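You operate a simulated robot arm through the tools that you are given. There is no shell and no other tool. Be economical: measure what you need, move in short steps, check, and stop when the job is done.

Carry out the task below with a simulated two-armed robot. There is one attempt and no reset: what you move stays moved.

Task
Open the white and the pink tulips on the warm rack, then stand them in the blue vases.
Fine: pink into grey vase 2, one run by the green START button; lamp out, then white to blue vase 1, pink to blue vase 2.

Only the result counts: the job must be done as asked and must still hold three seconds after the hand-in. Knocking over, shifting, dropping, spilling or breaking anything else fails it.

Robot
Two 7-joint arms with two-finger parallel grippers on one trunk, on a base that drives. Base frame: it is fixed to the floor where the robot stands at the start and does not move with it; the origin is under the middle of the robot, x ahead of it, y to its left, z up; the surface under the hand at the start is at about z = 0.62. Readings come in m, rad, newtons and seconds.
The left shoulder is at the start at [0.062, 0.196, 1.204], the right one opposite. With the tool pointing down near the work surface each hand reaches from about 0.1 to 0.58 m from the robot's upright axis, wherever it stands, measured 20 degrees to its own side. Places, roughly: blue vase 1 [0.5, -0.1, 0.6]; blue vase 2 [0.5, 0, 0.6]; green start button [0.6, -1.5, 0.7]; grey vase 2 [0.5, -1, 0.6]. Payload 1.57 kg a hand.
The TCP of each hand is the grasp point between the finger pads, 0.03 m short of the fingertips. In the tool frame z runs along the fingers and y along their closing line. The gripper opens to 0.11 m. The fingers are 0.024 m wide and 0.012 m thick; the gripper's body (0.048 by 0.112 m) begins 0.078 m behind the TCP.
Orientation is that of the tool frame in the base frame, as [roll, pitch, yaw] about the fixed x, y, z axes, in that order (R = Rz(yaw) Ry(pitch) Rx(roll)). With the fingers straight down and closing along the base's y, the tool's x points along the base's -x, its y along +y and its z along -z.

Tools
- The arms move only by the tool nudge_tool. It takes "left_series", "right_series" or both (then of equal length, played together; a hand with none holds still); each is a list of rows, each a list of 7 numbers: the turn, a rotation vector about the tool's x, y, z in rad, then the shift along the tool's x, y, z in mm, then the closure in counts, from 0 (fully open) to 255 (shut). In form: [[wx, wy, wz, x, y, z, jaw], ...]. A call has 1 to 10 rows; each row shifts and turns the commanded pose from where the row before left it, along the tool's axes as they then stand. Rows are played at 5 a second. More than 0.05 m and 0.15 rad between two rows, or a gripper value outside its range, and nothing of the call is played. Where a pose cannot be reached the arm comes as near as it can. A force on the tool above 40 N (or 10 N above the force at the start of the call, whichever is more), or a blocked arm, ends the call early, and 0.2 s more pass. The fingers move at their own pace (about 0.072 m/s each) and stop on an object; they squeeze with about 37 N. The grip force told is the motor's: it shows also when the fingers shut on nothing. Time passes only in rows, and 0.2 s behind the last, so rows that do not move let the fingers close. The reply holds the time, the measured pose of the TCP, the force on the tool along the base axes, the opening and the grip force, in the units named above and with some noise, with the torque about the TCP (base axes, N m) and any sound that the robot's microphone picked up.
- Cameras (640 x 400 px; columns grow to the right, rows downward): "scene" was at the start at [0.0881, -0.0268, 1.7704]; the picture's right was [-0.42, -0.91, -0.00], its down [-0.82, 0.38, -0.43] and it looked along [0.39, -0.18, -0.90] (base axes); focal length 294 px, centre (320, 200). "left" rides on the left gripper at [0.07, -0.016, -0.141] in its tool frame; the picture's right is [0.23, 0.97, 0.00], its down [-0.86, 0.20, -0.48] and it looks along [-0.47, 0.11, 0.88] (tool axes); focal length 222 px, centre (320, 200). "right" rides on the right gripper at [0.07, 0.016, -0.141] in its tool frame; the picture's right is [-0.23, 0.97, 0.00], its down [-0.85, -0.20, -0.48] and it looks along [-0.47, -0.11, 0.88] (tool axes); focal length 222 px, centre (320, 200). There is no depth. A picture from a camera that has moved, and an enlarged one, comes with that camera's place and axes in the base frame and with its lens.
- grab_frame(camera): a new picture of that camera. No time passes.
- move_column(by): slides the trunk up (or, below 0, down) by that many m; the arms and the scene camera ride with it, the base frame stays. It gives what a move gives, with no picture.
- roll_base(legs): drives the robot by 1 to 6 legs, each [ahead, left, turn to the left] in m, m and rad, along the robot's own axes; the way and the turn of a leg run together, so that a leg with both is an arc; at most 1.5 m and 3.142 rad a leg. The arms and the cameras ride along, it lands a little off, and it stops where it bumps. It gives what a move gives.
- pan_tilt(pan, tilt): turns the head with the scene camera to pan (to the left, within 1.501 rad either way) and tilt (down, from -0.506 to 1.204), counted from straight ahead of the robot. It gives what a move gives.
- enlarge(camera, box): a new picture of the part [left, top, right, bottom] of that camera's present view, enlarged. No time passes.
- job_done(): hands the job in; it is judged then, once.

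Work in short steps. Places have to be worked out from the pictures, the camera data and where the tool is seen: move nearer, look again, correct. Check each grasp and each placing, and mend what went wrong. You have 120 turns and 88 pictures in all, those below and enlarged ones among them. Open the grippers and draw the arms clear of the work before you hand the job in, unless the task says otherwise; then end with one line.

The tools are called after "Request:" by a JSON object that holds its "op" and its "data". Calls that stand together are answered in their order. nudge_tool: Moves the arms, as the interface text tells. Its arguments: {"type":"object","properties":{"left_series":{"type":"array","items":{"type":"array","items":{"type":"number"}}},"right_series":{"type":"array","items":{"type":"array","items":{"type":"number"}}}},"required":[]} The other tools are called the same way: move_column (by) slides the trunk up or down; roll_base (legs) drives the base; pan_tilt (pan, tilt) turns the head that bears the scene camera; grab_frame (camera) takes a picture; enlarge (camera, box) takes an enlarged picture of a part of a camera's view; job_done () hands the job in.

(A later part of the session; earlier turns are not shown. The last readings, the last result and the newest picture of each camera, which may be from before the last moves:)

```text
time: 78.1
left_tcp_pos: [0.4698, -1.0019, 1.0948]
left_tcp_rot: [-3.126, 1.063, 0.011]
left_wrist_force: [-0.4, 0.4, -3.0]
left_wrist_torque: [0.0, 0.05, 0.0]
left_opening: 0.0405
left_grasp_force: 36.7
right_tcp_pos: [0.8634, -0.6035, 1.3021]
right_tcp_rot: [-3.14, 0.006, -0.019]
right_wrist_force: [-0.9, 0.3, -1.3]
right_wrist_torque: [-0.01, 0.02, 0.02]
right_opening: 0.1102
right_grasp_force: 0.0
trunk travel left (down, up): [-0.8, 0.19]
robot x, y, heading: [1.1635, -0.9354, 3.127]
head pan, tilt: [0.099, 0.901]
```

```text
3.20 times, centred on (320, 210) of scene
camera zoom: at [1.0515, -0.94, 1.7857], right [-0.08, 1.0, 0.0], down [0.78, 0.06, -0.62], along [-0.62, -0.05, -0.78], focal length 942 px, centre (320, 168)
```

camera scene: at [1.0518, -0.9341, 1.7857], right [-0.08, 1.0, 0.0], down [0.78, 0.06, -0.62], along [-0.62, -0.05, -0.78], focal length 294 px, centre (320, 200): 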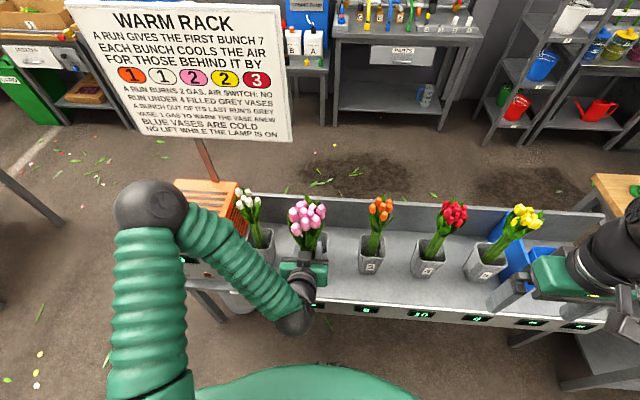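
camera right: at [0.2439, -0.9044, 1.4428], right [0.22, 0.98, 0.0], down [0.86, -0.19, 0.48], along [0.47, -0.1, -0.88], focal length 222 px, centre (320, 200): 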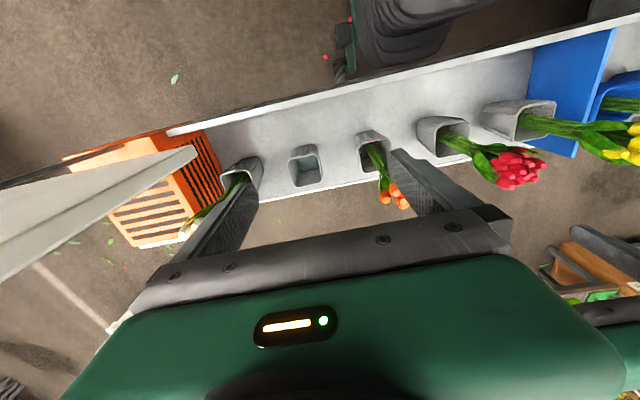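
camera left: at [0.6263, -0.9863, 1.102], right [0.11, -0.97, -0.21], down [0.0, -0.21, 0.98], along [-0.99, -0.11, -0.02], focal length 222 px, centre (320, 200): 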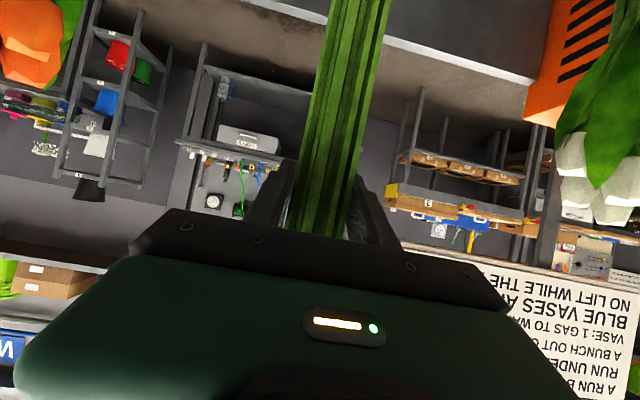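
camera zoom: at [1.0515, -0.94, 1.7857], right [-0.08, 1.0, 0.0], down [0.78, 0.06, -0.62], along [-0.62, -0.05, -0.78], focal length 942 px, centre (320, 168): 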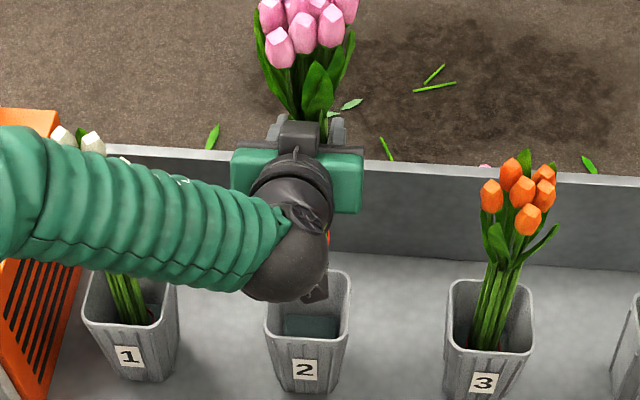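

Vase 2's centre y≈-0.998, hand at -1.002; I correct 4 mm and lower 0.222 m.

Request:
{"op": "nudge_tool", "data": {"left_series": [[0, 0, 0, 0, -4, 0, 255], [0, 0, 0, 24, 0, 13.4, 255], [0, 0, 0, 24, 0, 13.4, 255], [0, 0, 0, 24, 0, 13.4, 255], [0, 0, 0, 24, 0, 13.4, 255], [0, 0, 0, 24, 0, 13.4, 255], [0, 0, 0, 24, 0, 13.4, 255], [0, 0, 0, 24, 0, 13.4, 255], [0, 0, 0, 24, 0, 13.4, 255], [0, 0, 0, 0, 0, 0, 255]]}}

Request:
{"op": "grab_frame", "data": {"camera": "left"}}

Request:
{"op": "enlarge", "data": {"camera": "scene", "box": [220, 170, 420, 290]}}

```text
time: 80.3
left_tcp_pos: [0.4699, -0.9958, 0.8727]
left_tcp_rot: [-3.127, 1.063, 0.012]
left_wrist_force: [0.3, 0.7, -2.3]
left_wrist_torque: [0.0, 0.04, 0.03]
left_opening: 0.0406
left_grasp_force: 37.1
right_tcp_pos: [0.8625, -0.6026, 1.303]
right_tcp_rot: [-3.138, 0.005, -0.02]
right_wrist_force: [0.2, 0.7, 0.0]
right_wrist_torque: [-0.02, 0.0, 0.03]
right_opening: 0.1101
right_grasp_force: 0.0
trunk travel left (down, up): [-0.8, 0.19]
robot x, y, heading: [1.1588, -0.9339, 3.122]
head pan, tilt: [0.099, 0.901]
```

```text
56 pictures are left
camera left: at [0.6275, -0.9802, 0.8815], right [0.11, -0.97, -0.21], down [0.0, -0.21, 0.98], along [-0.99, -0.11, -0.02], focal length 222 px, centre (320, 200)
```

left: 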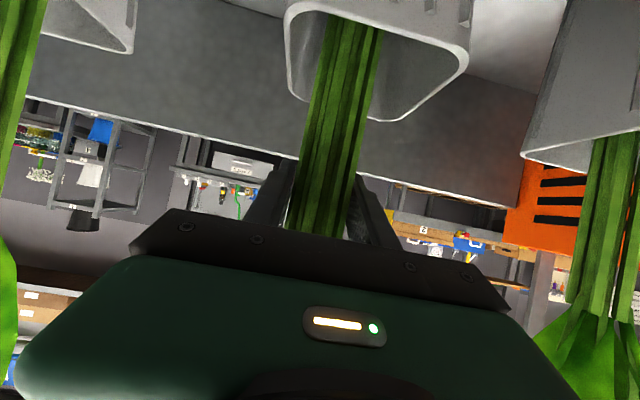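

```text
3.20 times, centred on (320, 230) of scene
camera zoom: at [1.0511, -0.9395, 1.7857], right [-0.08, 1.0, 0.0], down [0.78, 0.06, -0.62], along [-0.62, -0.05, -0.79], focal length 942 px, centre (320, 104)
```

zoom: 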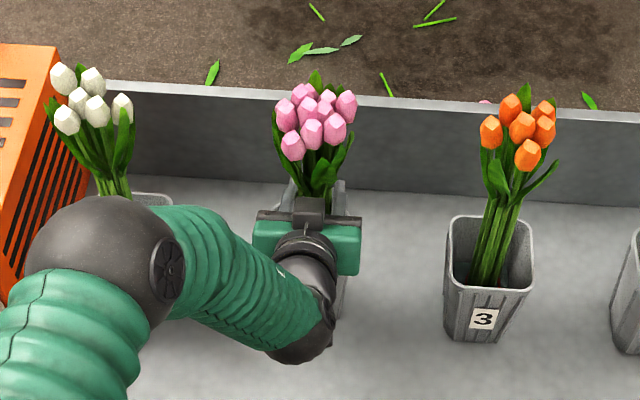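

In the vase as before but still carrying the weight; I lower 3 mm more, then open and draw back.

Request:
{"op": "nudge_tool", "data": {"left_series": [[0, 0, 0, 2.6, 0, 1.5, 255], [0, 0, 0, 0, 0, 0, 255], [0, 0, 0, 0, 0, 0, 150], [0, 0, 0, 0, 0, 0, 0], [0, 0, 0, 0, 0, 0, 0], [0, 0, 0, 0, 0, 0, 0], [0, 0, 0, 0, 0, 0, 0]]}}

Request:
{"op": "nudge_tool", "data": {"left_series": [[0, 0, 0, 8, 0, -15, 0], [0, 0, 0, 16.6, 0, -29.9, 0], [0, 0, 0, 16.6, 0, -29.9, 0], [0, 0, 0, 16.6, 0, -29.9, 0], [0, 0, 0, 16.6, 0, -29.9, 0], [0, 0, 0, 16.6, 0, -29.9, 0], [0, 0, 0, 0, 0, 0, 0]]}}

Request:
{"op": "grab_frame", "data": {"camera": "left"}}

Request:
{"op": "enlarge", "data": {"camera": "scene", "box": [200, 170, 640, 340]}}

```text
time: 81.9
left_tcp_pos: [0.4706, -0.9956, 0.8715]
left_tcp_rot: [-3.126, 1.064, 0.012]
left_wrist_force: [-1.2, 0.2, 0.0]
left_wrist_torque: [-0.02, 0.01, 0.03]
left_opening: 0.11
left_grasp_force: 0.0
right_tcp_pos: [0.8635, -0.604, 1.3026]
right_tcp_rot: [-3.138, 0.005, -0.02]
right_wrist_force: [0.3, 0.4, 0.1]
right_wrist_torque: [-0.01, 0.03, -0.05]
right_opening: 0.1097
right_grasp_force: 0.1
trunk travel left (down, up): [-0.8, 0.19]
robot x, y, heading: [1.1597, -0.9348, 3.127]
head pan, tilt: [0.099, 0.901]
```

```text
time: 83.5
left_tcp_pos: [0.658, -0.9975, 0.8705]
left_tcp_rot: [-3.126, 1.062, 0.011]
left_wrist_force: [-0.2, -0.1, 0.0]
left_wrist_torque: [-0.01, 0.0, 0.03]
left_opening: 0.11
left_grasp_force: 0.0
right_tcp_pos: [0.8621, -0.6036, 1.3026]
right_tcp_rot: [-3.14, 0.003, -0.019]
right_wrist_force: [0.6, 0.0, -0.4]
right_wrist_torque: [0.0, -0.01, 0.0]
right_opening: 0.1102
right_grasp_force: 0.0
trunk travel left (down, up): [-0.8, 0.19]
robot x, y, heading: [1.1604, -0.9368, 3.126]
head pan, tilt: [0.099, 0.901]
```

```text
54 pictures are left
camera left: at [0.815, -0.9821, 0.8785], right [0.11, -0.97, -0.21], down [0.0, -0.21, 0.98], along [-0.99, -0.11, -0.02], focal length 222 px, centre (320, 200)
```

left: 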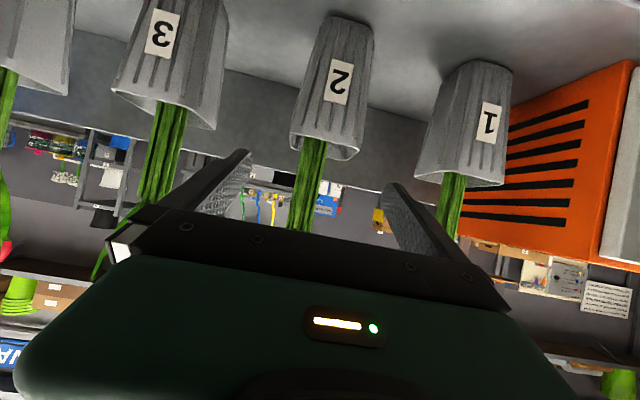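

```text
1.45 times, centred on (420, 255) of scene
camera zoom: at [1.0519, -0.9391, 1.7857], right [-0.08, 1.0, 0.0], down [0.78, 0.06, -0.62], along [-0.62, -0.05, -0.78], focal length 428 px, centre (174, 120)
```

zoom: 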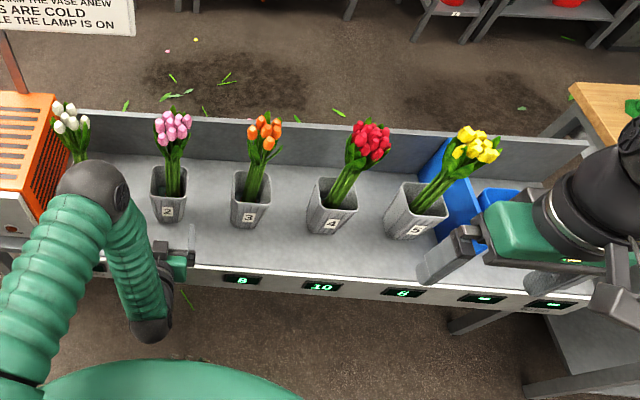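

Pink stands in grey vase 2. I back off 0.1 m, close the fingers and drive left 0.5 m to the button.

Request:
{"op": "nudge_tool", "data": {"left_series": [[0, 0, 0, 16, 0, -29, 100], [0, 0, 0, 16, 0, -29, 200], [0, 0, 0, 16, 0, -29, 255], [0, 0, 0, 0, 0, 0, 255], [0, 0, 0, 0, 0, 0, 255]]}}

Request:
{"op": "roll_base", "data": {"legs": [[0, 0.52, 0.01]]}}

Request:
{"op": "grab_frame", "data": {"camera": "left"}}

Request:
{"op": "grab_frame", "data": {"camera": "scene"}}

```text
time: 84.7
left_tcp_pos: [0.7566, -0.9981, 0.8739]
left_tcp_rot: [-3.125, 1.062, 0.012]
left_wrist_force: [-0.5, 0.2, 0.1]
left_wrist_torque: [0.02, -0.01, -0.02]
left_opening: 0.0
left_grasp_force: 21.5
right_tcp_pos: [0.8632, -0.6041, 1.3028]
right_tcp_rot: [-3.14, 0.004, -0.018]
right_wrist_force: [-0.1, -0.4, 0.4]
right_wrist_torque: [-0.01, 0.0, 0.0]
right_opening: 0.1101
right_grasp_force: 0.1
trunk travel left (down, up): [-0.8, 0.19]
robot x, y, heading: [1.1599, -0.9386, 3.125]
head pan, tilt: [0.099, 0.901]
```

```text
time: 87.7
left_tcp_pos: [0.753, -1.519, 0.8736]
left_tcp_rot: [-3.136, 1.063, 0.017]
left_wrist_force: [-0.1, 1.4, -0.3]
left_wrist_torque: [-0.02, -0.02, 0.04]
left_opening: 0.0001
left_grasp_force: 21.4
right_tcp_pos: [0.8535, -1.1195, 1.3004]
right_tcp_rot: [3.137, 0.006, -0.004]
right_wrist_force: [-0.1, 0.8, -0.3]
right_wrist_torque: [-0.07, -0.02, -0.01]
right_opening: 0.1098
right_grasp_force: 0.1
trunk travel left (down, up): [-0.8, 0.19]
robot x, y, heading: [1.1609, -1.4533, 3.143]
head pan, tilt: [0.099, 0.901]
```

```text
52 pictures are left
camera left: at [0.91, -1.5009, 0.8815], right [0.12, -0.97, -0.2], down [0.01, -0.2, 0.98], along [-0.99, -0.12, -0.02], focal length 222 px, centre (320, 200)
```

left: 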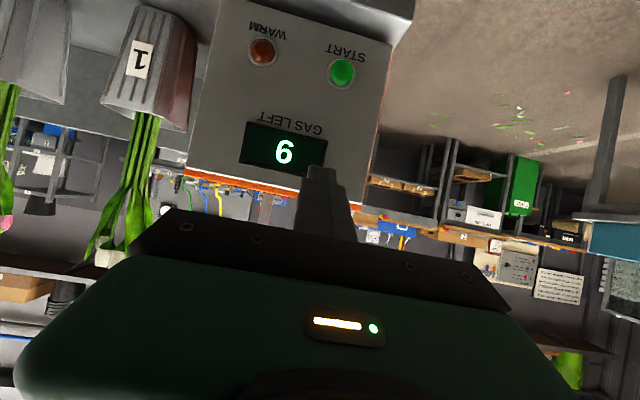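

```text
51 pictures are left
camera scene: at [1.0482, -1.4488, 1.7858], right [-0.1, 1.0, -0.01], down [0.78, 0.07, -0.62], along [-0.62, -0.07, -0.78], focal length 294 px, centre (320, 200)
```

scene: 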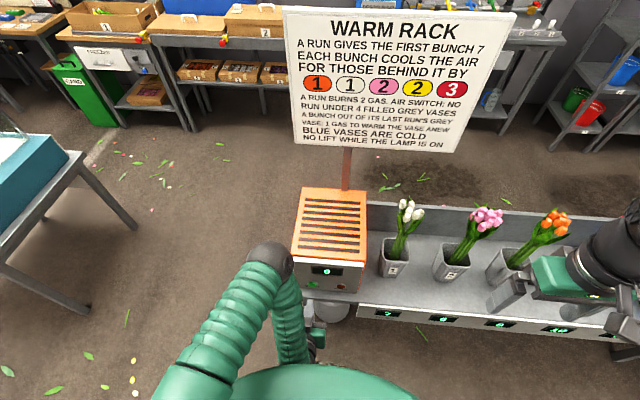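

The START button is at about (0.60,-1.535,0.69), the WARM lamp beside it. I bring the closed fingertips in front of the button and enlarge the displays.

Request:
{"op": "nudge_tool", "data": {"left_series": [[0, 0, 0, 24.2, 3.2, 30.2, 255], [0, 0, 0, 24.2, 3.2, 30.2, 255], [0, 0, 0, 24.2, 3.2, 30.2, 255], [0, 0, 0, 24.2, 3.2, 30.2, 255], [0, 0, 0, 24.2, 3.2, 30.2, 255], [0, 0, 0, 0, 0, 0, 255]]}}

Request:
{"op": "grab_frame", "data": {"camera": "left"}}

Request:
{"op": "enlarge", "data": {"camera": "scene", "box": [270, 230, 570, 350]}}

```text
time: 89.0
left_tcp_pos: [0.6328, -1.5158, 0.7348]
left_tcp_rot: [-3.072, 1.138, 0.086]
left_wrist_force: [20.2, -0.4, -4.2]
left_wrist_torque: [0.27, -0.18, -0.04]
left_opening: 0.0
left_grasp_force: 21.6
left hand out of reach, approached as far as the arm can: row 3, 4
right_tcp_pos: [0.8571, -1.1299, 1.3046]
right_tcp_rot: [-3.138, 0.008, -0.003]
right_wrist_force: [-0.7, 0.4, -0.4]
right_wrist_torque: [0.01, -0.02, 0.02]
right_opening: 0.11
right_grasp_force: 0.1
trunk travel left (down, up): [-0.8, 0.19]
robot x, y, heading: [1.1559, -1.4529, 3.143]
head pan, tilt: [0.099, 0.901]
stopped in row 6 (left hand): the force on the tool passed its limit at 48 N (the readings are from after the stop); the commanded pose is now the measured one
```

```text
50 pictures are left
camera left: at [0.7905, -1.4962, 0.7308], right [0.12, -0.97, -0.23], down [0.08, -0.23, 0.97], along [-0.99, -0.13, 0.05], focal length 222 px, centre (320, 200)
```

left: 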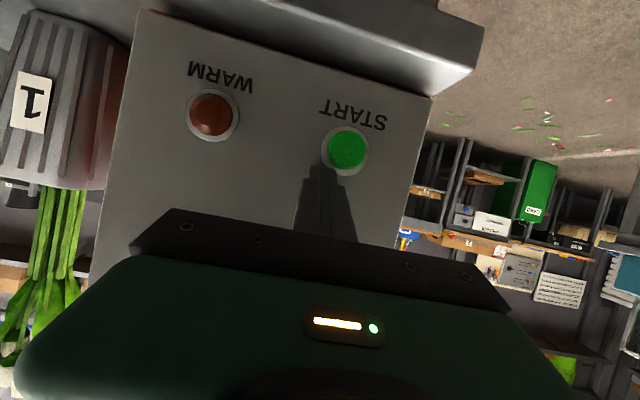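

```text
2.13 times, centred on (420, 290) of scene
camera zoom: at [1.0524, -1.4621, 1.7858], right [-0.1, 1.0, 0.0], down [0.78, 0.08, -0.62], along [-0.62, -0.06, -0.78], focal length 628 px, centre (107, 8)
```

zoom: 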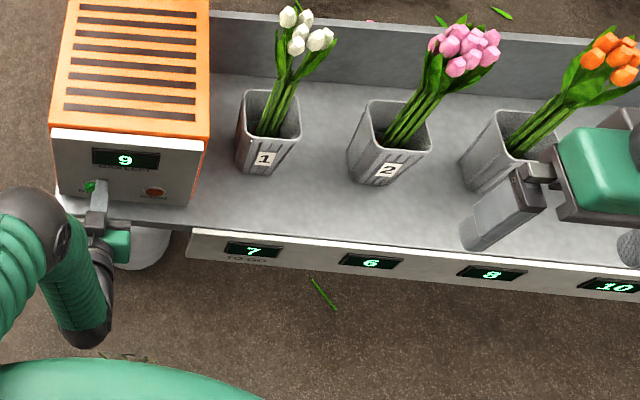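

The tip touched the plain face above the button (arm too low-limited), nothing changed: gas 9, lamp off, displays 7, 6, 8, 10. I back off and use the trunk to get lower.

Request:
{"op": "nudge_tool", "data": {"left_series": [[0, 0, 0, 0, 0, -30, 255], [0, 0, 0, 0, 0, -30, 255], [0, 0, 0, 0, 0, 0, 255]]}}

Request:
{"op": "move_column", "data": {"by": -0.12}}

```text
time: 89.8
left_tcp_pos: [0.6874, -1.5131, 0.7581]
left_tcp_rot: [-3.099, 1.142, 0.068]
left_wrist_force: [0.1, 0.5, 0.1]
left_wrist_torque: [-0.01, -0.01, 0.01]
left_opening: 0.0
left_grasp_force: 21.1
right_tcp_pos: [0.8543, -1.1305, 1.3033]
right_tcp_rot: [-3.14, 0.004, -0.002]
right_wrist_force: [-0.2, -0.6, -0.1]
right_wrist_torque: [0.01, 0.0, 0.01]
right_opening: 0.1098
right_grasp_force: 0.1
trunk travel left (down, up): [-0.8, 0.19]
robot x, y, heading: [1.1562, -1.4561, 3.143]
head pan, tilt: [0.099, 0.901]
```

```text
time: 91.3
left_tcp_pos: [0.6878, -1.5128, 0.6393]
left_tcp_rot: [-3.099, 1.14, 0.066]
left_wrist_force: [-0.2, -1.3, -0.2]
left_wrist_torque: [-0.01, -0.02, -0.02]
left_opening: 0.0001
left_grasp_force: 21.3
right_tcp_pos: [0.8555, -1.1292, 1.1842]
right_tcp_rot: [-3.14, 0.006, -0.004]
right_wrist_force: [-0.3, 0.5, -0.4]
right_wrist_torque: [0.01, 0.01, -0.03]
right_opening: 0.1102
right_grasp_force: 0.0
trunk travel left (down, up): [-0.68, 0.31]
robot x, y, heading: [1.1565, -1.4557, 3.137]
head pan, tilt: [0.099, 0.901]
```

I raise the hand to z≈0.693 and shift to y≈-1.530, in front of the button.

Request:
{"op": "nudge_tool", "data": {"left_series": [[0, 0, 0, -24.5, 9, -11, 255], [0, 0, 0, -24.5, 9, -11, 255], [0, 0, 0, 0, 0, 0, 255]]}}

Request:
{"op": "grab_frame", "data": {"camera": "left"}}

```text
time: 92.1
left_tcp_pos: [0.6868, -1.526, 0.6924]
left_tcp_rot: [-3.117, 1.139, 0.055]
left_wrist_force: [0.5, 0.7, 0.1]
left_wrist_torque: [-0.02, 0.04, -0.02]
left_opening: 0.0001
left_grasp_force: 21.1
left hand out of reach, approached as far as the arm can: row 2
right_tcp_pos: [0.8549, -1.1302, 1.1829]
right_tcp_rot: [-3.14, 0.005, -0.004]
right_wrist_force: [-0.4, 1.0, -0.2]
right_wrist_torque: [-0.02, 0.01, -0.01]
right_opening: 0.1098
right_grasp_force: 0.1
trunk travel left (down, up): [-0.68, 0.31]
robot x, y, heading: [1.158, -1.4603, 3.142]
head pan, tilt: [0.099, 0.901]
```

```text
48 pictures are left
camera left: at [0.843, -1.5055, 0.6886], right [0.13, -0.97, -0.22], down [0.08, -0.21, 0.97], along [-0.99, -0.14, 0.06], focal length 222 px, centre (320, 200)
```

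left: 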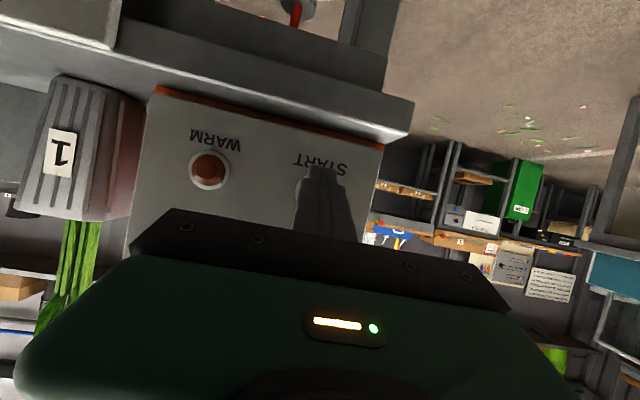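

The tip is in front of the button. I push forward 50 mm in small steps.

Request:
{"op": "nudge_tool", "data": {"left_series": [[0, 0, 0, -4.2, 0, 9.1, 255], [0, 0, 0, -4.2, 0, 9.1, 255], [0, 0, 0, -4.2, 0, 9.1, 255], [0, 0, 0, -4.2, 0, 9.1, 255], [0, 0, 0, -2.1, 0, 4.5, 255], [0, 0, 0, -2.1, 0, 4.5, 255]]}}

Request:
{"op": "enlarge", "data": {"camera": "left", "box": [120, 60, 440, 260]}}

```text
time: 93.5
left_tcp_pos: [0.6402, -1.5292, 0.693]
left_tcp_rot: [-3.112, 1.138, 0.06]
left_wrist_force: [8.7, -0.4, 1.0]
left_wrist_torque: [0.0, 0.0, 0.01]
left_opening: 0.0
left_grasp_force: 21.6
right_tcp_pos: [0.8566, -1.1293, 1.1834]
right_tcp_rot: [-3.141, 0.008, -0.003]
right_wrist_force: [-0.1, 0.3, 0.0]
right_wrist_torque: [-0.02, 0.01, 0.0]
right_opening: 0.1101
right_grasp_force: 0.1
trunk travel left (down, up): [-0.68, 0.31]
robot x, y, heading: [1.156, -1.4569, 3.143]
head pan, tilt: [0.099, 0.901]
heard: click
```

```text
2.00 times, centred on (280, 160) of left
camera zoom: at [0.7963, -1.5079, 0.6896], right [0.13, -0.97, -0.22], down [0.08, -0.21, 0.97], along [-0.99, -0.14, 0.05], focal length 444 px, centre (400, 280)
```

zoom: 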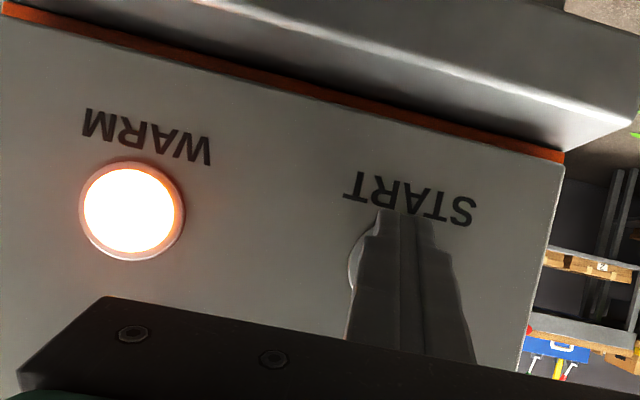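

Click heard and the lamp is lit. I back off and raise the trunk while it runs.

Request:
{"op": "nudge_tool", "data": {"left_series": [[0, 0, 0, 14, 0, -30, 255], [0, 0, 0, 14, 0, -30, 255], [0, 0, 0, 14, 0, -30, 255], [0, 0, 0, 0, 0, 0, 255]]}}

Request:
{"op": "move_column", "data": {"by": 0.19}}

Request:
{"op": "grab_frame", "data": {"camera": "scene"}}

```text
time: 94.5
left_tcp_pos: [0.7377, -1.5215, 0.6948]
left_tcp_rot: [-3.116, 1.14, 0.058]
left_wrist_force: [0.6, -0.6, -0.2]
left_wrist_torque: [-0.03, 0.02, -0.01]
left_opening: 0.0
left_grasp_force: 21.4
right_tcp_pos: [0.8547, -1.1293, 1.1829]
right_tcp_rot: [-3.141, 0.003, -0.004]
right_wrist_force: [0.3, 0.3, 0.1]
right_wrist_torque: [-0.04, -0.02, 0.02]
right_opening: 0.1101
right_grasp_force: 0.0
trunk travel left (down, up): [-0.68, 0.31]
robot x, y, heading: [1.1551, -1.4556, 3.143]
head pan, tilt: [0.099, 0.901]
```

```text
time: 96.6
left_tcp_pos: [0.7366, -1.5214, 0.8857]
left_tcp_rot: [-3.115, 1.139, 0.056]
left_wrist_force: [-0.6, -0.5, 0.2]
left_wrist_torque: [0.0, 0.01, -0.02]
left_opening: 0.0001
left_grasp_force: 21.4
right_tcp_pos: [0.8557, -1.1293, 1.3733]
right_tcp_rot: [-3.139, 0.006, -0.005]
right_wrist_force: [0.1, -0.1, -0.4]
right_wrist_torque: [0.0, -0.04, 0.01]
right_opening: 0.1102
right_grasp_force: 0.1
trunk travel left (down, up): [-0.87, 0.12]
robot x, y, heading: [1.1557, -1.4567, 3.138]
head pan, tilt: [0.099, 0.901]
```

```text
46 pictures are left
camera scene: at [1.0482, -1.4598, 1.8557], right [-0.1, 1.0, 0.0], down [0.78, 0.08, -0.62], along [-0.62, -0.06, -0.78], focal length 294 px, centre (320, 200)
```

scene: 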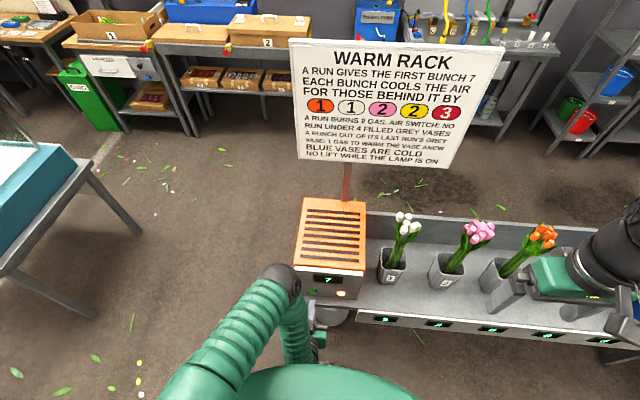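

Gas went 9→7, lamp lit. Meanwhile I open the fingers, level the pitch and drive 0.31 m right to white.

Request:
{"op": "nudge_tool", "data": {"left_series": [[0, 0.075, 0.0, 0, 0, 0, 0], [0, 0, 0, 0, 0, 0, 0], [0, 0, 0, 0, 0, 0, 0], [0, 0, 0, 0, 0, 0, 0]]}}

Request:
{"op": "roll_base", "data": {"legs": [[0, -0.31, 0]]}}

Request:
{"op": "grab_frame", "data": {"camera": "left"}}

Request:
{"op": "grab_frame", "data": {"camera": "scene"}}

```text
time: 97.6
left_tcp_pos: [0.7367, -1.5219, 0.8871]
left_tcp_rot: [-3.119, 1.065, 0.053]
left_wrist_force: [0.3, -0.3, 0.2]
left_wrist_torque: [0.0, -0.03, 0.02]
left_opening: 0.1101
left_grasp_force: 0.0
right_tcp_pos: [0.8541, -1.1294, 1.3735]
right_tcp_rot: [-3.14, 0.004, -0.005]
right_wrist_force: [-0.4, -0.4, -0.4]
right_wrist_torque: [-0.02, 0.0, 0.02]
right_opening: 0.1102
right_grasp_force: 0.0
trunk travel left (down, up): [-0.87, 0.12]
robot x, y, heading: [1.1561, -1.4534, 3.144]
head pan, tilt: [0.099, 0.901]
```

```text
time: 99.7
left_tcp_pos: [0.7366, -1.2128, 0.8847]
left_tcp_rot: [-3.094, 1.063, 0.073]
left_wrist_force: [-0.2, 0.0, 0.0]
left_wrist_torque: [0.0, 0.0, 0.04]
left_opening: 0.1099
left_grasp_force: 0.1
right_tcp_pos: [0.8542, -0.8262, 1.3778]
right_tcp_rot: [-3.128, 0.004, -0.004]
right_wrist_force: [0.3, 0.5, -0.5]
right_wrist_torque: [-0.08, -0.03, -0.01]
right_opening: 0.1098
right_grasp_force: 0.1
trunk travel left (down, up): [-0.87, 0.12]
robot x, y, heading: [1.1583, -1.1392, 3.14]
head pan, tilt: [0.099, 0.901]
```

```text
45 pictures are left
camera left: at [0.8937, -1.1931, 0.8926], right [0.14, -0.97, -0.22], down [0.01, -0.22, 0.98], along [-0.99, -0.14, -0.02], focal length 222 px, centre (320, 200)
```

left: 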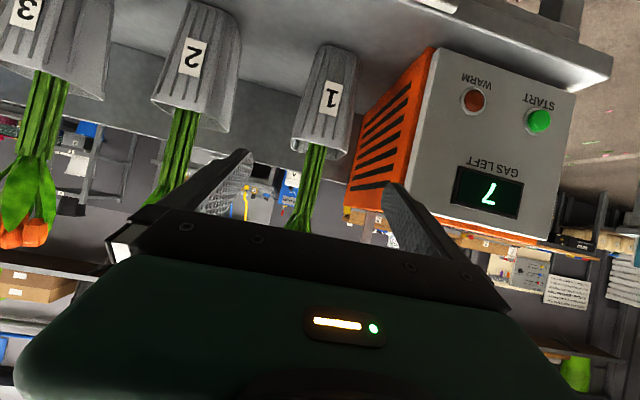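

```text
44 pictures are left
camera scene: at [1.0488, -1.1628, 1.8556], right [-0.1, 1.0, 0.01], down [0.78, 0.08, -0.62], along [-0.62, -0.05, -0.79], focal length 294 px, centre (320, 200)
```

scene: 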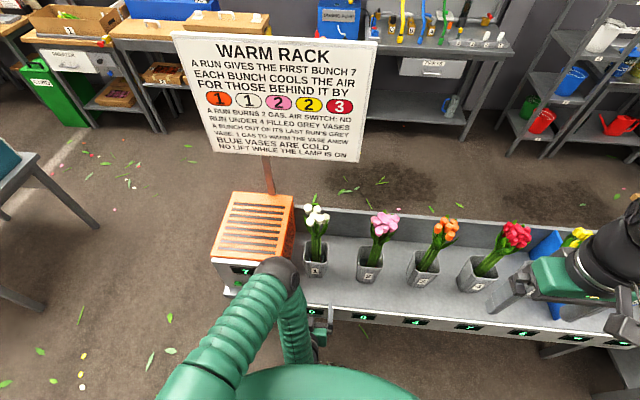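

The WARM lamp looks out. I check the displays and the opened heads.

Request:
{"op": "enlarge", "data": {"camera": "scene", "box": [280, 190, 500, 340]}}

```text
2.67 times, centred on (390, 265) of scene
camera zoom: at [1.0488, -1.1628, 1.8556], right [-0.1, 1.0, 0.01], down [0.78, 0.08, -0.62], along [-0.62, -0.05, -0.79], focal length 785 px, centre (133, 27)
```

zoom: 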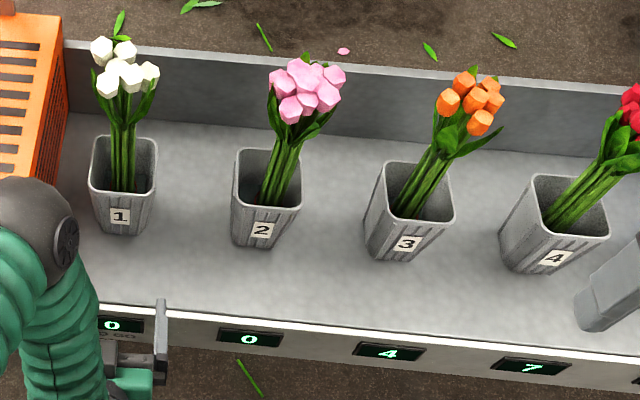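

White and pink both read 0 to go. I move the open hand toward white's stems.

Request:
{"op": "nudge_tool", "data": {"left_series": [[0, 0, 0, -18.8, 0, 39, 0], [0, 0, 0, -18.8, 0, 39, 0], [0, 0, 0, -18.8, 0, 39, 0], [0, 0, 0, -18.8, 0, 39, 0], [0, 0, 0, -18.8, 0, 39, 0], [0, 0, 0, 0, 0, 0, 0]]}}

Request:
{"op": "grab_frame", "data": {"camera": "left"}}

```text
time: 101.1
left_tcp_pos: [0.5196, -1.2067, 0.8728]
left_tcp_rot: [-3.126, 1.064, 0.044]
left_wrist_force: [-0.7, 0.4, 0.6]
left_wrist_torque: [-0.02, 0.01, 0.02]
left_opening: 0.1102
left_grasp_force: 0.0
right_tcp_pos: [0.8562, -0.8059, 1.3716]
right_tcp_rot: [3.14, 0.005, -0.003]
right_wrist_force: [-0.4, -0.6, 0.2]
right_wrist_torque: [-0.01, -0.01, 0.0]
right_opening: 0.11
right_grasp_force: 0.1
trunk travel left (down, up): [-0.87, 0.12]
robot x, y, heading: [1.1581, -1.1341, 3.139]
head pan, tilt: [0.099, 0.901]
```

```text
42 pictures are left
camera left: at [0.6766, -1.1874, 0.8806], right [0.14, -0.97, -0.21], down [0.01, -0.21, 0.98], along [-0.99, -0.14, -0.02], focal length 222 px, centre (320, 200)
```

left: 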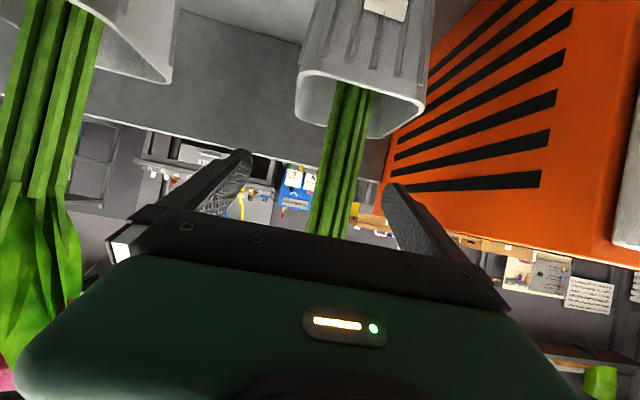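

White's stems are about 1 cm to the -y side; I shift 10 mm, move in 50 mm and close.

Request:
{"op": "nudge_tool", "data": {"left_series": [[0, 0, 0, 0, 10, 0, 0], [0, 0, 0, -12.2, 0, 21.8, 0], [0, 0, 0, -12.2, 0, 21.8, 0], [0, 0, 0, 0, 0, 0, 120], [0, 0, 0, 0, 0, 0, 255], [0, 0, 0, 0, 0, 0, 255], [0, 0, 0, 0, 0, 0, 255], [0, 0, 0, 0, 0, 0, 255]]}}

Request:
{"op": "grab_frame", "data": {"camera": "left"}}

```text
time: 102.9
left_tcp_pos: [0.4729, -1.2236, 0.8734]
left_tcp_rot: [-3.121, 1.063, 0.052]
left_wrist_force: [0.3, -1.0, 1.0]
left_wrist_torque: [-0.46, -0.04, -0.01]
left_opening: 0.0412
left_grasp_force: 36.7
right_tcp_pos: [0.8559, -0.8115, 1.3749]
right_tcp_rot: [-3.14, 0.006, -0.004]
right_wrist_force: [0.1, -0.1, -0.3]
right_wrist_torque: [0.0, 0.02, -0.02]
right_opening: 0.1103
right_grasp_force: 0.1
trunk travel left (down, up): [-0.87, 0.12]
robot x, y, heading: [1.1604, -1.1401, 3.14]
head pan, tilt: [0.099, 0.901]
```

```text
41 pictures are left
camera left: at [0.6299, -1.2035, 0.8805], right [0.14, -0.97, -0.21], down [0.01, -0.21, 0.98], along [-0.99, -0.14, -0.02], focal length 222 px, centre (320, 200)
```

left: 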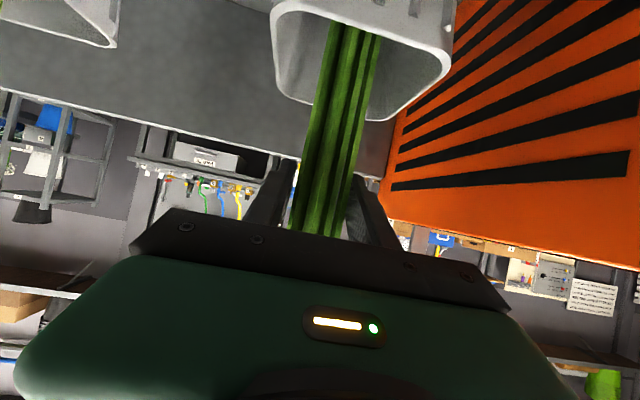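

Grasp holds. I lift straight up 0.22 m, well clear of the panel at x 0.27, and draw back.

Request:
{"op": "nudge_tool", "data": {"left_series": [[0, 0, 0, -16, 0, -9, 255], [0, 0, 0, -32, 0, -17.9, 255], [0, 0, 0, -32, 0, -17.9, 255], [0, 0, 0, -32, 0, -17.9, 255], [0, 0, 0, -32, 0, -17.9, 255], [0, 0, 0, -32, 0, -17.9, 255], [0, 0, 0, -16, 0, -9, 255]]}}

Request:
{"op": "nudge_tool", "data": {"left_series": [[0, 0, 0, 17.8, 0, -32, 255], [0, 0, 0, 17.8, 0, -32, 255], [0, 0, 0, 17.8, 0, -32, 255], [0, 0, 0, 17.8, 0, -32, 255], [0, 0, 0, 17.8, 0, -32, 255], [0, 0, 0, 17.8, 0, -32, 255]]}}

Request:
{"op": "grab_frame", "data": {"camera": "scene"}}

```text
time: 104.5
left_tcp_pos: [0.4746, -1.2263, 1.0942]
left_tcp_rot: [-3.118, 1.062, 0.054]
left_wrist_force: [0.5, 0.0, -2.2]
left_wrist_torque: [0.02, 0.04, 0.02]
left_opening: 0.0409
left_grasp_force: 36.8
right_tcp_pos: [0.8561, -0.813, 1.3736]
right_tcp_rot: [-3.139, 0.008, -0.004]
right_wrist_force: [-0.4, -0.1, 0.2]
right_wrist_torque: [0.04, 0.0, -0.02]
right_opening: 0.11
right_grasp_force: 0.0
trunk travel left (down, up): [-0.87, 0.12]
robot x, y, heading: [1.1557, -1.1376, 3.141]
head pan, tilt: [0.099, 0.901]
```

```text
time: 105.9
left_tcp_pos: [0.695, -1.2148, 1.0976]
left_tcp_rot: [-3.117, 1.068, 0.053]
left_wrist_force: [-0.2, 0.4, -2.9]
left_wrist_torque: [-0.01, 0.05, 0.0]
left_opening: 0.0406
left_grasp_force: 37.5
right_tcp_pos: [0.8569, -0.8102, 1.3723]
right_tcp_rot: [-3.138, 0.007, -0.003]
right_wrist_force: [0.6, 0.9, 0.5]
right_wrist_torque: [0.03, -0.01, 0.02]
right_opening: 0.11
right_grasp_force: 0.0
trunk travel left (down, up): [-0.87, 0.12]
robot x, y, heading: [1.1559, -1.1371, 3.138]
head pan, tilt: [0.099, 0.901]
```

```text
40 pictures are left
camera scene: at [1.0489, -1.1422, 1.8558], right [-0.1, 1.0, 0.0], down [0.78, 0.08, -0.62], along [-0.62, -0.06, -0.78], focal length 294 px, centre (320, 200)
```

scene: 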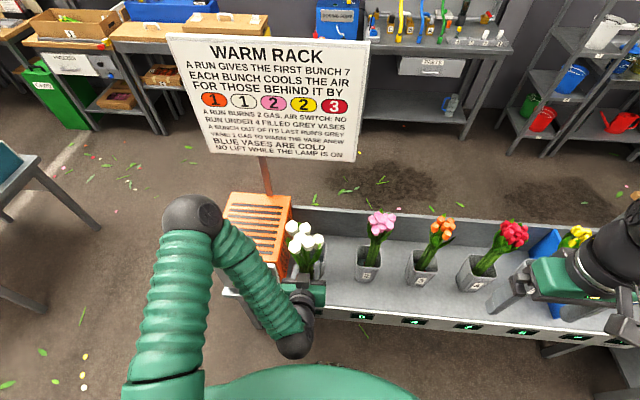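

White is out and clear. I drive 1.10 m right to blue vase 1.

Request:
{"op": "roll_base", "data": {"legs": [[0, -1.1, 0]]}}

Request:
{"op": "enlarge", "data": {"camera": "scene", "box": [200, 180, 420, 312]}}

```text
time: 111.5
left_tcp_pos: [0.7187, -0.1164, 1.0964]
left_tcp_rot: [-3.115, 1.064, 0.007]
left_wrist_force: [0.0, -0.3, -2.5]
left_wrist_torque: [-0.01, 0.03, -0.01]
left_opening: 0.0407
left_grasp_force: 36.7
right_tcp_pos: [0.8997, 0.2785, 1.3739]
right_tcp_rot: [-3.137, 0.005, -0.055]
right_wrist_force: [1.1, -0.2, 0.9]
right_wrist_torque: [-0.01, -0.05, 0.0]
right_opening: 0.11
right_grasp_force: 0.1
trunk travel left (down, up): [-0.87, 0.12]
robot x, y, heading: [1.1831, -0.0564, 3.088]
head pan, tilt: [0.099, 0.901]
```

```text
2.91 times, centred on (310, 246) of scene
camera zoom: at [1.0753, -0.0632, 1.8557], right [-0.05, 1.0, 0.0], down [0.78, 0.04, -0.62], along [-0.62, -0.03, -0.78], focal length 856 px, centre (349, 66)
```

zoom: 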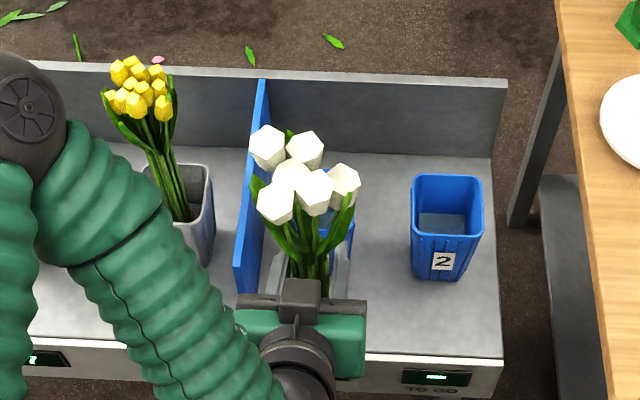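

Blue vase 1's centre is (0.468,-0.13). I move the bunch in above it.

Request:
{"op": "nudge_tool", "data": {"left_series": [[0, 0, 0, -20.3, 2, 36.5, 255], [0, 0, 0, -20.3, 2, 36.5, 255], [0, 0, 0, -20.3, 2, 36.5, 255], [0, 0, 0, -20.3, 2, 36.5, 255], [0, 0, 0, -20.3, 2, 36.5, 255], [0, 0, 0, -20.3, 2, 36.5, 255], [0, 0, 0, 0, 0, 0, 255]]}}

Request:
{"op": "enlarge", "data": {"camera": "scene", "box": [200, 160, 420, 292]}}

```text
time: 113.1
left_tcp_pos: [0.4707, -0.124, 1.1]
left_tcp_rot: [-3.119, 1.065, 0.002]
left_wrist_force: [-0.7, 0.5, -2.7]
left_wrist_torque: [0.0, 0.03, 0.0]
left_opening: 0.0409
left_grasp_force: 36.3
right_tcp_pos: [0.9006, 0.2811, 1.3743]
right_tcp_rot: [-3.14, 0.007, -0.054]
right_wrist_force: [0.4, 0.1, 0.2]
right_wrist_torque: [0.01, -0.01, 0.03]
right_opening: 0.1101
right_grasp_force: 0.0
trunk travel left (down, up): [-0.87, 0.12]
robot x, y, heading: [1.1804, -0.0603, 3.094]
head pan, tilt: [0.099, 0.901]
```

```text
2.91 times, centred on (310, 226) of scene
camera zoom: at [1.0745, -0.0593, 1.8557], right [-0.05, 1.0, 0.0], down [0.78, 0.04, -0.62], along [-0.62, -0.03, -0.79], focal length 856 px, centre (349, 124)
```

zoom: 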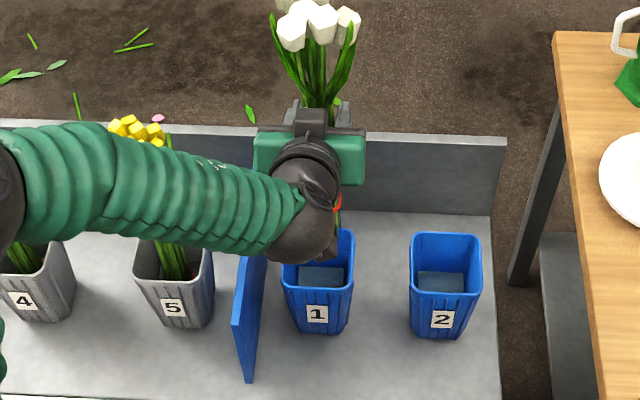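

Shift 7 mm toward -y, then lower 0.226 m into blue vase 1.

Request:
{"op": "nudge_tool", "data": {"left_series": [[0, 0, 0, 0, 7, 0, 255], [0, 0, 0, 24.6, 0, 13.7, 255], [0, 0, 0, 24.6, 0, 13.7, 255], [0, 0, 0, 24.6, 0, 13.7, 255], [0, 0, 0, 24.6, 0, 13.7, 255], [0, 0, 0, 24.6, 0, 13.7, 255], [0, 0, 0, 24.6, 0, 13.7, 255], [0, 0, 0, 24.6, 0, 13.7, 255], [0, 0, 0, 24.6, 0, 13.7, 255], [0, 0, 0, 0, 0, 0, 255]]}}

Request:
{"op": "grab_frame", "data": {"camera": "left"}}

```text
time: 115.3
left_tcp_pos: [0.468, -0.1262, 0.8739]
left_tcp_rot: [-3.12, 1.076, 0.0]
left_wrist_force: [-2.6, 0.5, 15.6]
left_wrist_torque: [-0.2, 0.64, -0.04]
left_opening: 0.0407
left_grasp_force: 36.5
right_tcp_pos: [0.9034, 0.2815, 1.3736]
right_tcp_rot: [3.141, 0.009, -0.053]
right_wrist_force: [0.3, -0.1, 0.4]
right_wrist_torque: [0.03, -0.01, -0.03]
right_opening: 0.1101
right_grasp_force: 0.1
trunk travel left (down, up): [-0.87, 0.12]
robot x, y, heading: [1.1853, -0.0584, 3.089]
head pan, tilt: [0.099, 0.901]
```

```text
37 pictures are left
camera left: at [0.6254, -0.1138, 0.8797], right [0.09, -0.97, -0.21], down [0.01, -0.21, 0.98], along [-1.0, -0.09, -0.01], focal length 222 px, centre (320, 200)
```

left: 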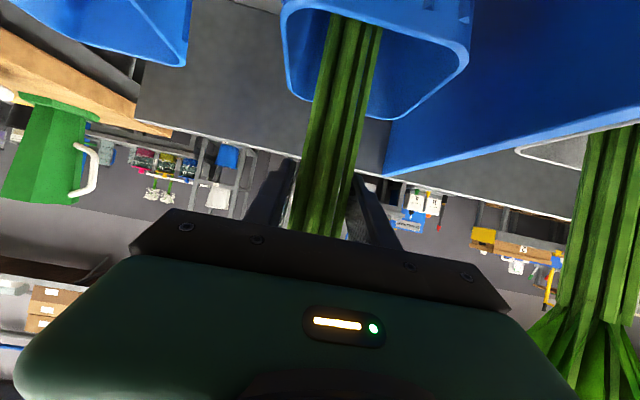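

Standing on the vase bottom (15 N). I ease up 2 mm, open and draw straight back.

Request:
{"op": "nudge_tool", "data": {"left_series": [[0, 0, 0, -2.2, 0, -1.2, 255], [0, 0, 0, 0, 0, 0, 255], [0, 0, 0, 0, 0, 0, 150], [0, 0, 0, 0, 0, 0, 0], [0, 0, 0, 0, 0, 0, 0], [0, 0, 0, 0, 0, 0, 0], [0, 0, 0, 0, 0, 0, 0]]}}

Request:
{"op": "nudge_tool", "data": {"left_series": [[0, 0, 0, 8, 0, -15, 0], [0, 0, 0, 18, 0, -33, 0], [0, 0, 0, 18, 0, -33, 0], [0, 0, 0, 18, 0, -33, 0], [0, 0, 0, 18, 0, -33, 0], [0, 0, 0, 18, 0, -33, 0], [0, 0, 0, 18, 0, -33, 0], [0, 0, 0, 18, 0, -33, 0], [0, 0, 0, 0, 0, 0, 0]]}}

Request:
{"op": "grab_frame", "data": {"camera": "scene"}}

```text
time: 116.9
left_tcp_pos: [0.4698, -0.1279, 0.8726]
left_tcp_rot: [-3.119, 1.064, 0.004]
left_wrist_force: [0.0, 0.7, -0.3]
left_wrist_torque: [0.0, 0.0, -0.02]
left_opening: 0.11
left_grasp_force: 0.0
right_tcp_pos: [0.9001, 0.2815, 1.3744]
right_tcp_rot: [-3.141, 0.007, -0.052]
right_wrist_force: [0.0, -0.3, -0.6]
right_wrist_torque: [0.03, -0.02, 0.0]
right_opening: 0.1101
right_grasp_force: 0.0
trunk travel left (down, up): [-0.87, 0.12]
robot x, y, heading: [1.1855, -0.057, 3.094]
head pan, tilt: [0.099, 0.901]
```

```text
time: 118.9
left_tcp_pos: [0.7491, -0.1172, 0.8791]
left_tcp_rot: [-3.136, 1.066, -0.004]
left_wrist_force: [-0.4, -0.3, -0.4]
left_wrist_torque: [-0.01, 0.01, 0.01]
left_opening: 0.11
left_grasp_force: 0.0
left hand out of reach, approached as far as the arm can: row 5, 6, 8
right_tcp_pos: [0.9006, 0.2814, 1.3738]
right_tcp_rot: [-3.14, 0.008, -0.052]
right_wrist_force: [0.9, -0.5, -0.1]
right_wrist_torque: [0.01, 0.03, -0.03]
right_opening: 0.1101
right_grasp_force: 0.1
trunk travel left (down, up): [-0.87, 0.12]
robot x, y, heading: [1.1832, -0.061, 3.09]
head pan, tilt: [0.099, 0.901]
```

```text
36 pictures are left
camera scene: at [1.0761, -0.0585, 1.8558], right [-0.05, 1.0, 0.0], down [0.78, 0.04, -0.62], along [-0.62, -0.03, -0.78], focal length 294 px, centre (320, 200)
```

scene: 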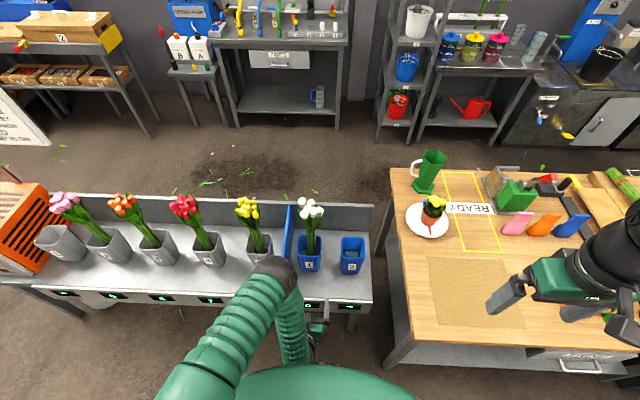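

White stands in blue vase 1. I drive back left to pink in grey vase 2.

Request:
{"op": "roll_base", "data": {"legs": [[0, 0.86, 0.045]]}}

Request:
{"op": "grab_frame", "data": {"camera": "left"}}

Request:
{"op": "enlarge", "data": {"camera": "scene", "box": [200, 180, 420, 312]}}

```text
time: 123.2
left_tcp_pos: [0.7418, -0.9639, 0.8786]
left_tcp_rot: [-3.14, 1.065, 0.06]
left_wrist_force: [0.9, -0.5, -0.6]
left_wrist_torque: [-0.02, -0.01, 0.01]
left_opening: 0.11
left_grasp_force: 0.1
right_tcp_pos: [0.8638, -0.5551, 1.3719]
right_tcp_rot: [3.139, 0.007, 0.021]
right_wrist_force: [0.3, 1.2, 0.1]
right_wrist_torque: [-0.01, 0.01, -0.02]
right_opening: 0.11
right_grasp_force: 0.0
trunk travel left (down, up): [-0.87, 0.12]
robot x, y, heading: [1.176, -0.879, -3.121]
head pan, tilt: [0.099, 0.901]
```

```text
35 pictures are left
camera left: at [0.8982, -0.9389, 0.8867], right [0.17, -0.97, -0.2], down [0.02, -0.2, 0.98], along [-0.99, -0.17, -0.02], focal length 222 px, centre (320, 200)
```

left: 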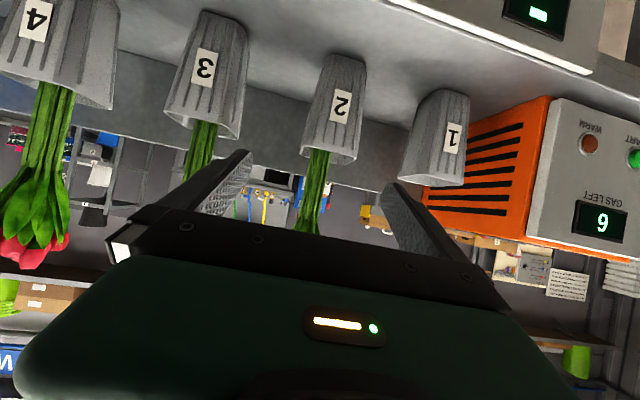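

```text
2.91 times, centred on (310, 246) of scene
camera zoom: at [1.0647, -0.8799, 1.8558], right [-0.12, 0.99, 0.0], down [0.78, 0.09, -0.62], along [-0.62, -0.08, -0.78], focal length 856 px, centre (349, 66)
```

zoom: 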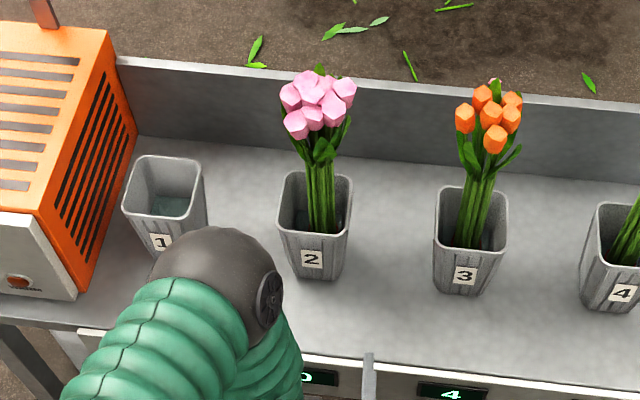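

Pink's stems are at (0.47,-0.997). I move the open hand in close.

Request:
{"op": "nudge_tool", "data": {"left_series": [[0, 0, 0, -20.5, 4.3, 39.8, 0], [0, 0, 0, -20.5, 4.3, 39.8, 0], [0, 0, 0, -20.5, 4.3, 39.8, 0], [0, 0, 0, -20.5, 4.3, 39.8, 0], [0, 0, 0, -20.5, 4.3, 39.8, 0], [0, 0, 0, 0, 0, 0, 0]]}}

Request:
{"op": "grab_frame", "data": {"camera": "left"}}

```text
time: 124.7
left_tcp_pos: [0.5223, -1.0028, 0.871]
left_tcp_rot: [-3.14, 1.062, 0.067]
left_wrist_force: [-0.4, 0.1, -0.3]
left_wrist_torque: [0.03, -0.01, -0.03]
left_opening: 0.1098
left_grasp_force: 0.0
right_tcp_pos: [0.8654, -0.5585, 1.3733]
right_tcp_rot: [-3.141, 0.007, 0.02]
right_wrist_force: [1.4, -0.6, 0.2]
right_wrist_torque: [0.01, -0.01, 0.02]
right_opening: 0.11
right_grasp_force: 0.0
trunk travel left (down, up): [-0.87, 0.12]
robot x, y, heading: [1.1755, -0.8761, -3.118]
head pan, tilt: [0.099, 0.901]
```

```text
33 pictures are left
camera left: at [0.6773, -0.9783, 0.8784], right [0.17, -0.96, -0.2], down [0.02, -0.2, 0.98], along [-0.98, -0.17, -0.02], focal length 222 px, centre (320, 200)
```

left: 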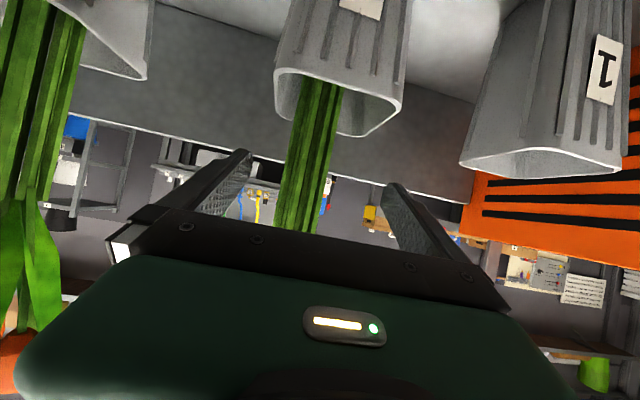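

Stems sit about 13 mm to the +y side; I shift, move in and close.

Request:
{"op": "nudge_tool", "data": {"left_series": [[0, 0, 0, 0, -13, 0, 0], [0, 0, 0, -12.5, 0, 22.5, 0], [0, 0, 0, -12.5, 0, 22.5, 0], [0, 0, 0, 0, 0, 0, 120], [0, 0, 0, 0, 0, 0, 255], [0, 0, 0, 0, 0, 0, 255], [0, 0, 0, 0, 0, 0, 255], [0, 0, 0, 0, 0, 0, 255]]}}

Request:
{"op": "grab_frame", "data": {"camera": "left"}}

```text
time: 126.5
left_tcp_pos: [0.4691, -0.9934, 0.8721]
left_tcp_rot: [-3.135, 1.064, 0.066]
left_wrist_force: [0.7, -1.0, 1.0]
left_wrist_torque: [-0.25, 0.01, 0.0]
left_opening: 0.0404
left_grasp_force: 37.5
right_tcp_pos: [0.8657, -0.5594, 1.3744]
right_tcp_rot: [-3.141, 0.006, 0.019]
right_wrist_force: [0.0, -0.3, 0.2]
right_wrist_torque: [-0.01, 0.01, -0.01]
right_opening: 0.1098
right_grasp_force: 0.1
trunk travel left (down, up): [-0.87, 0.12]
robot x, y, heading: [1.1718, -0.8761, -3.118]
head pan, tilt: [0.099, 0.901]
```

```text
32 pictures are left
camera left: at [0.6246, -0.9681, 0.8795], right [0.17, -0.96, -0.2], down [0.02, -0.2, 0.98], along [-0.99, -0.17, -0.02], focal length 222 px, centre (320, 200)
```

left: 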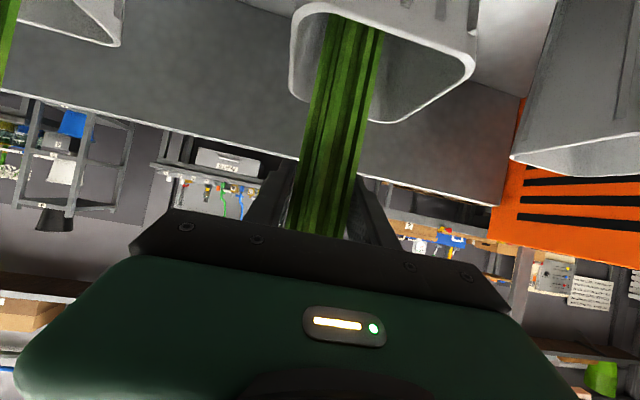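

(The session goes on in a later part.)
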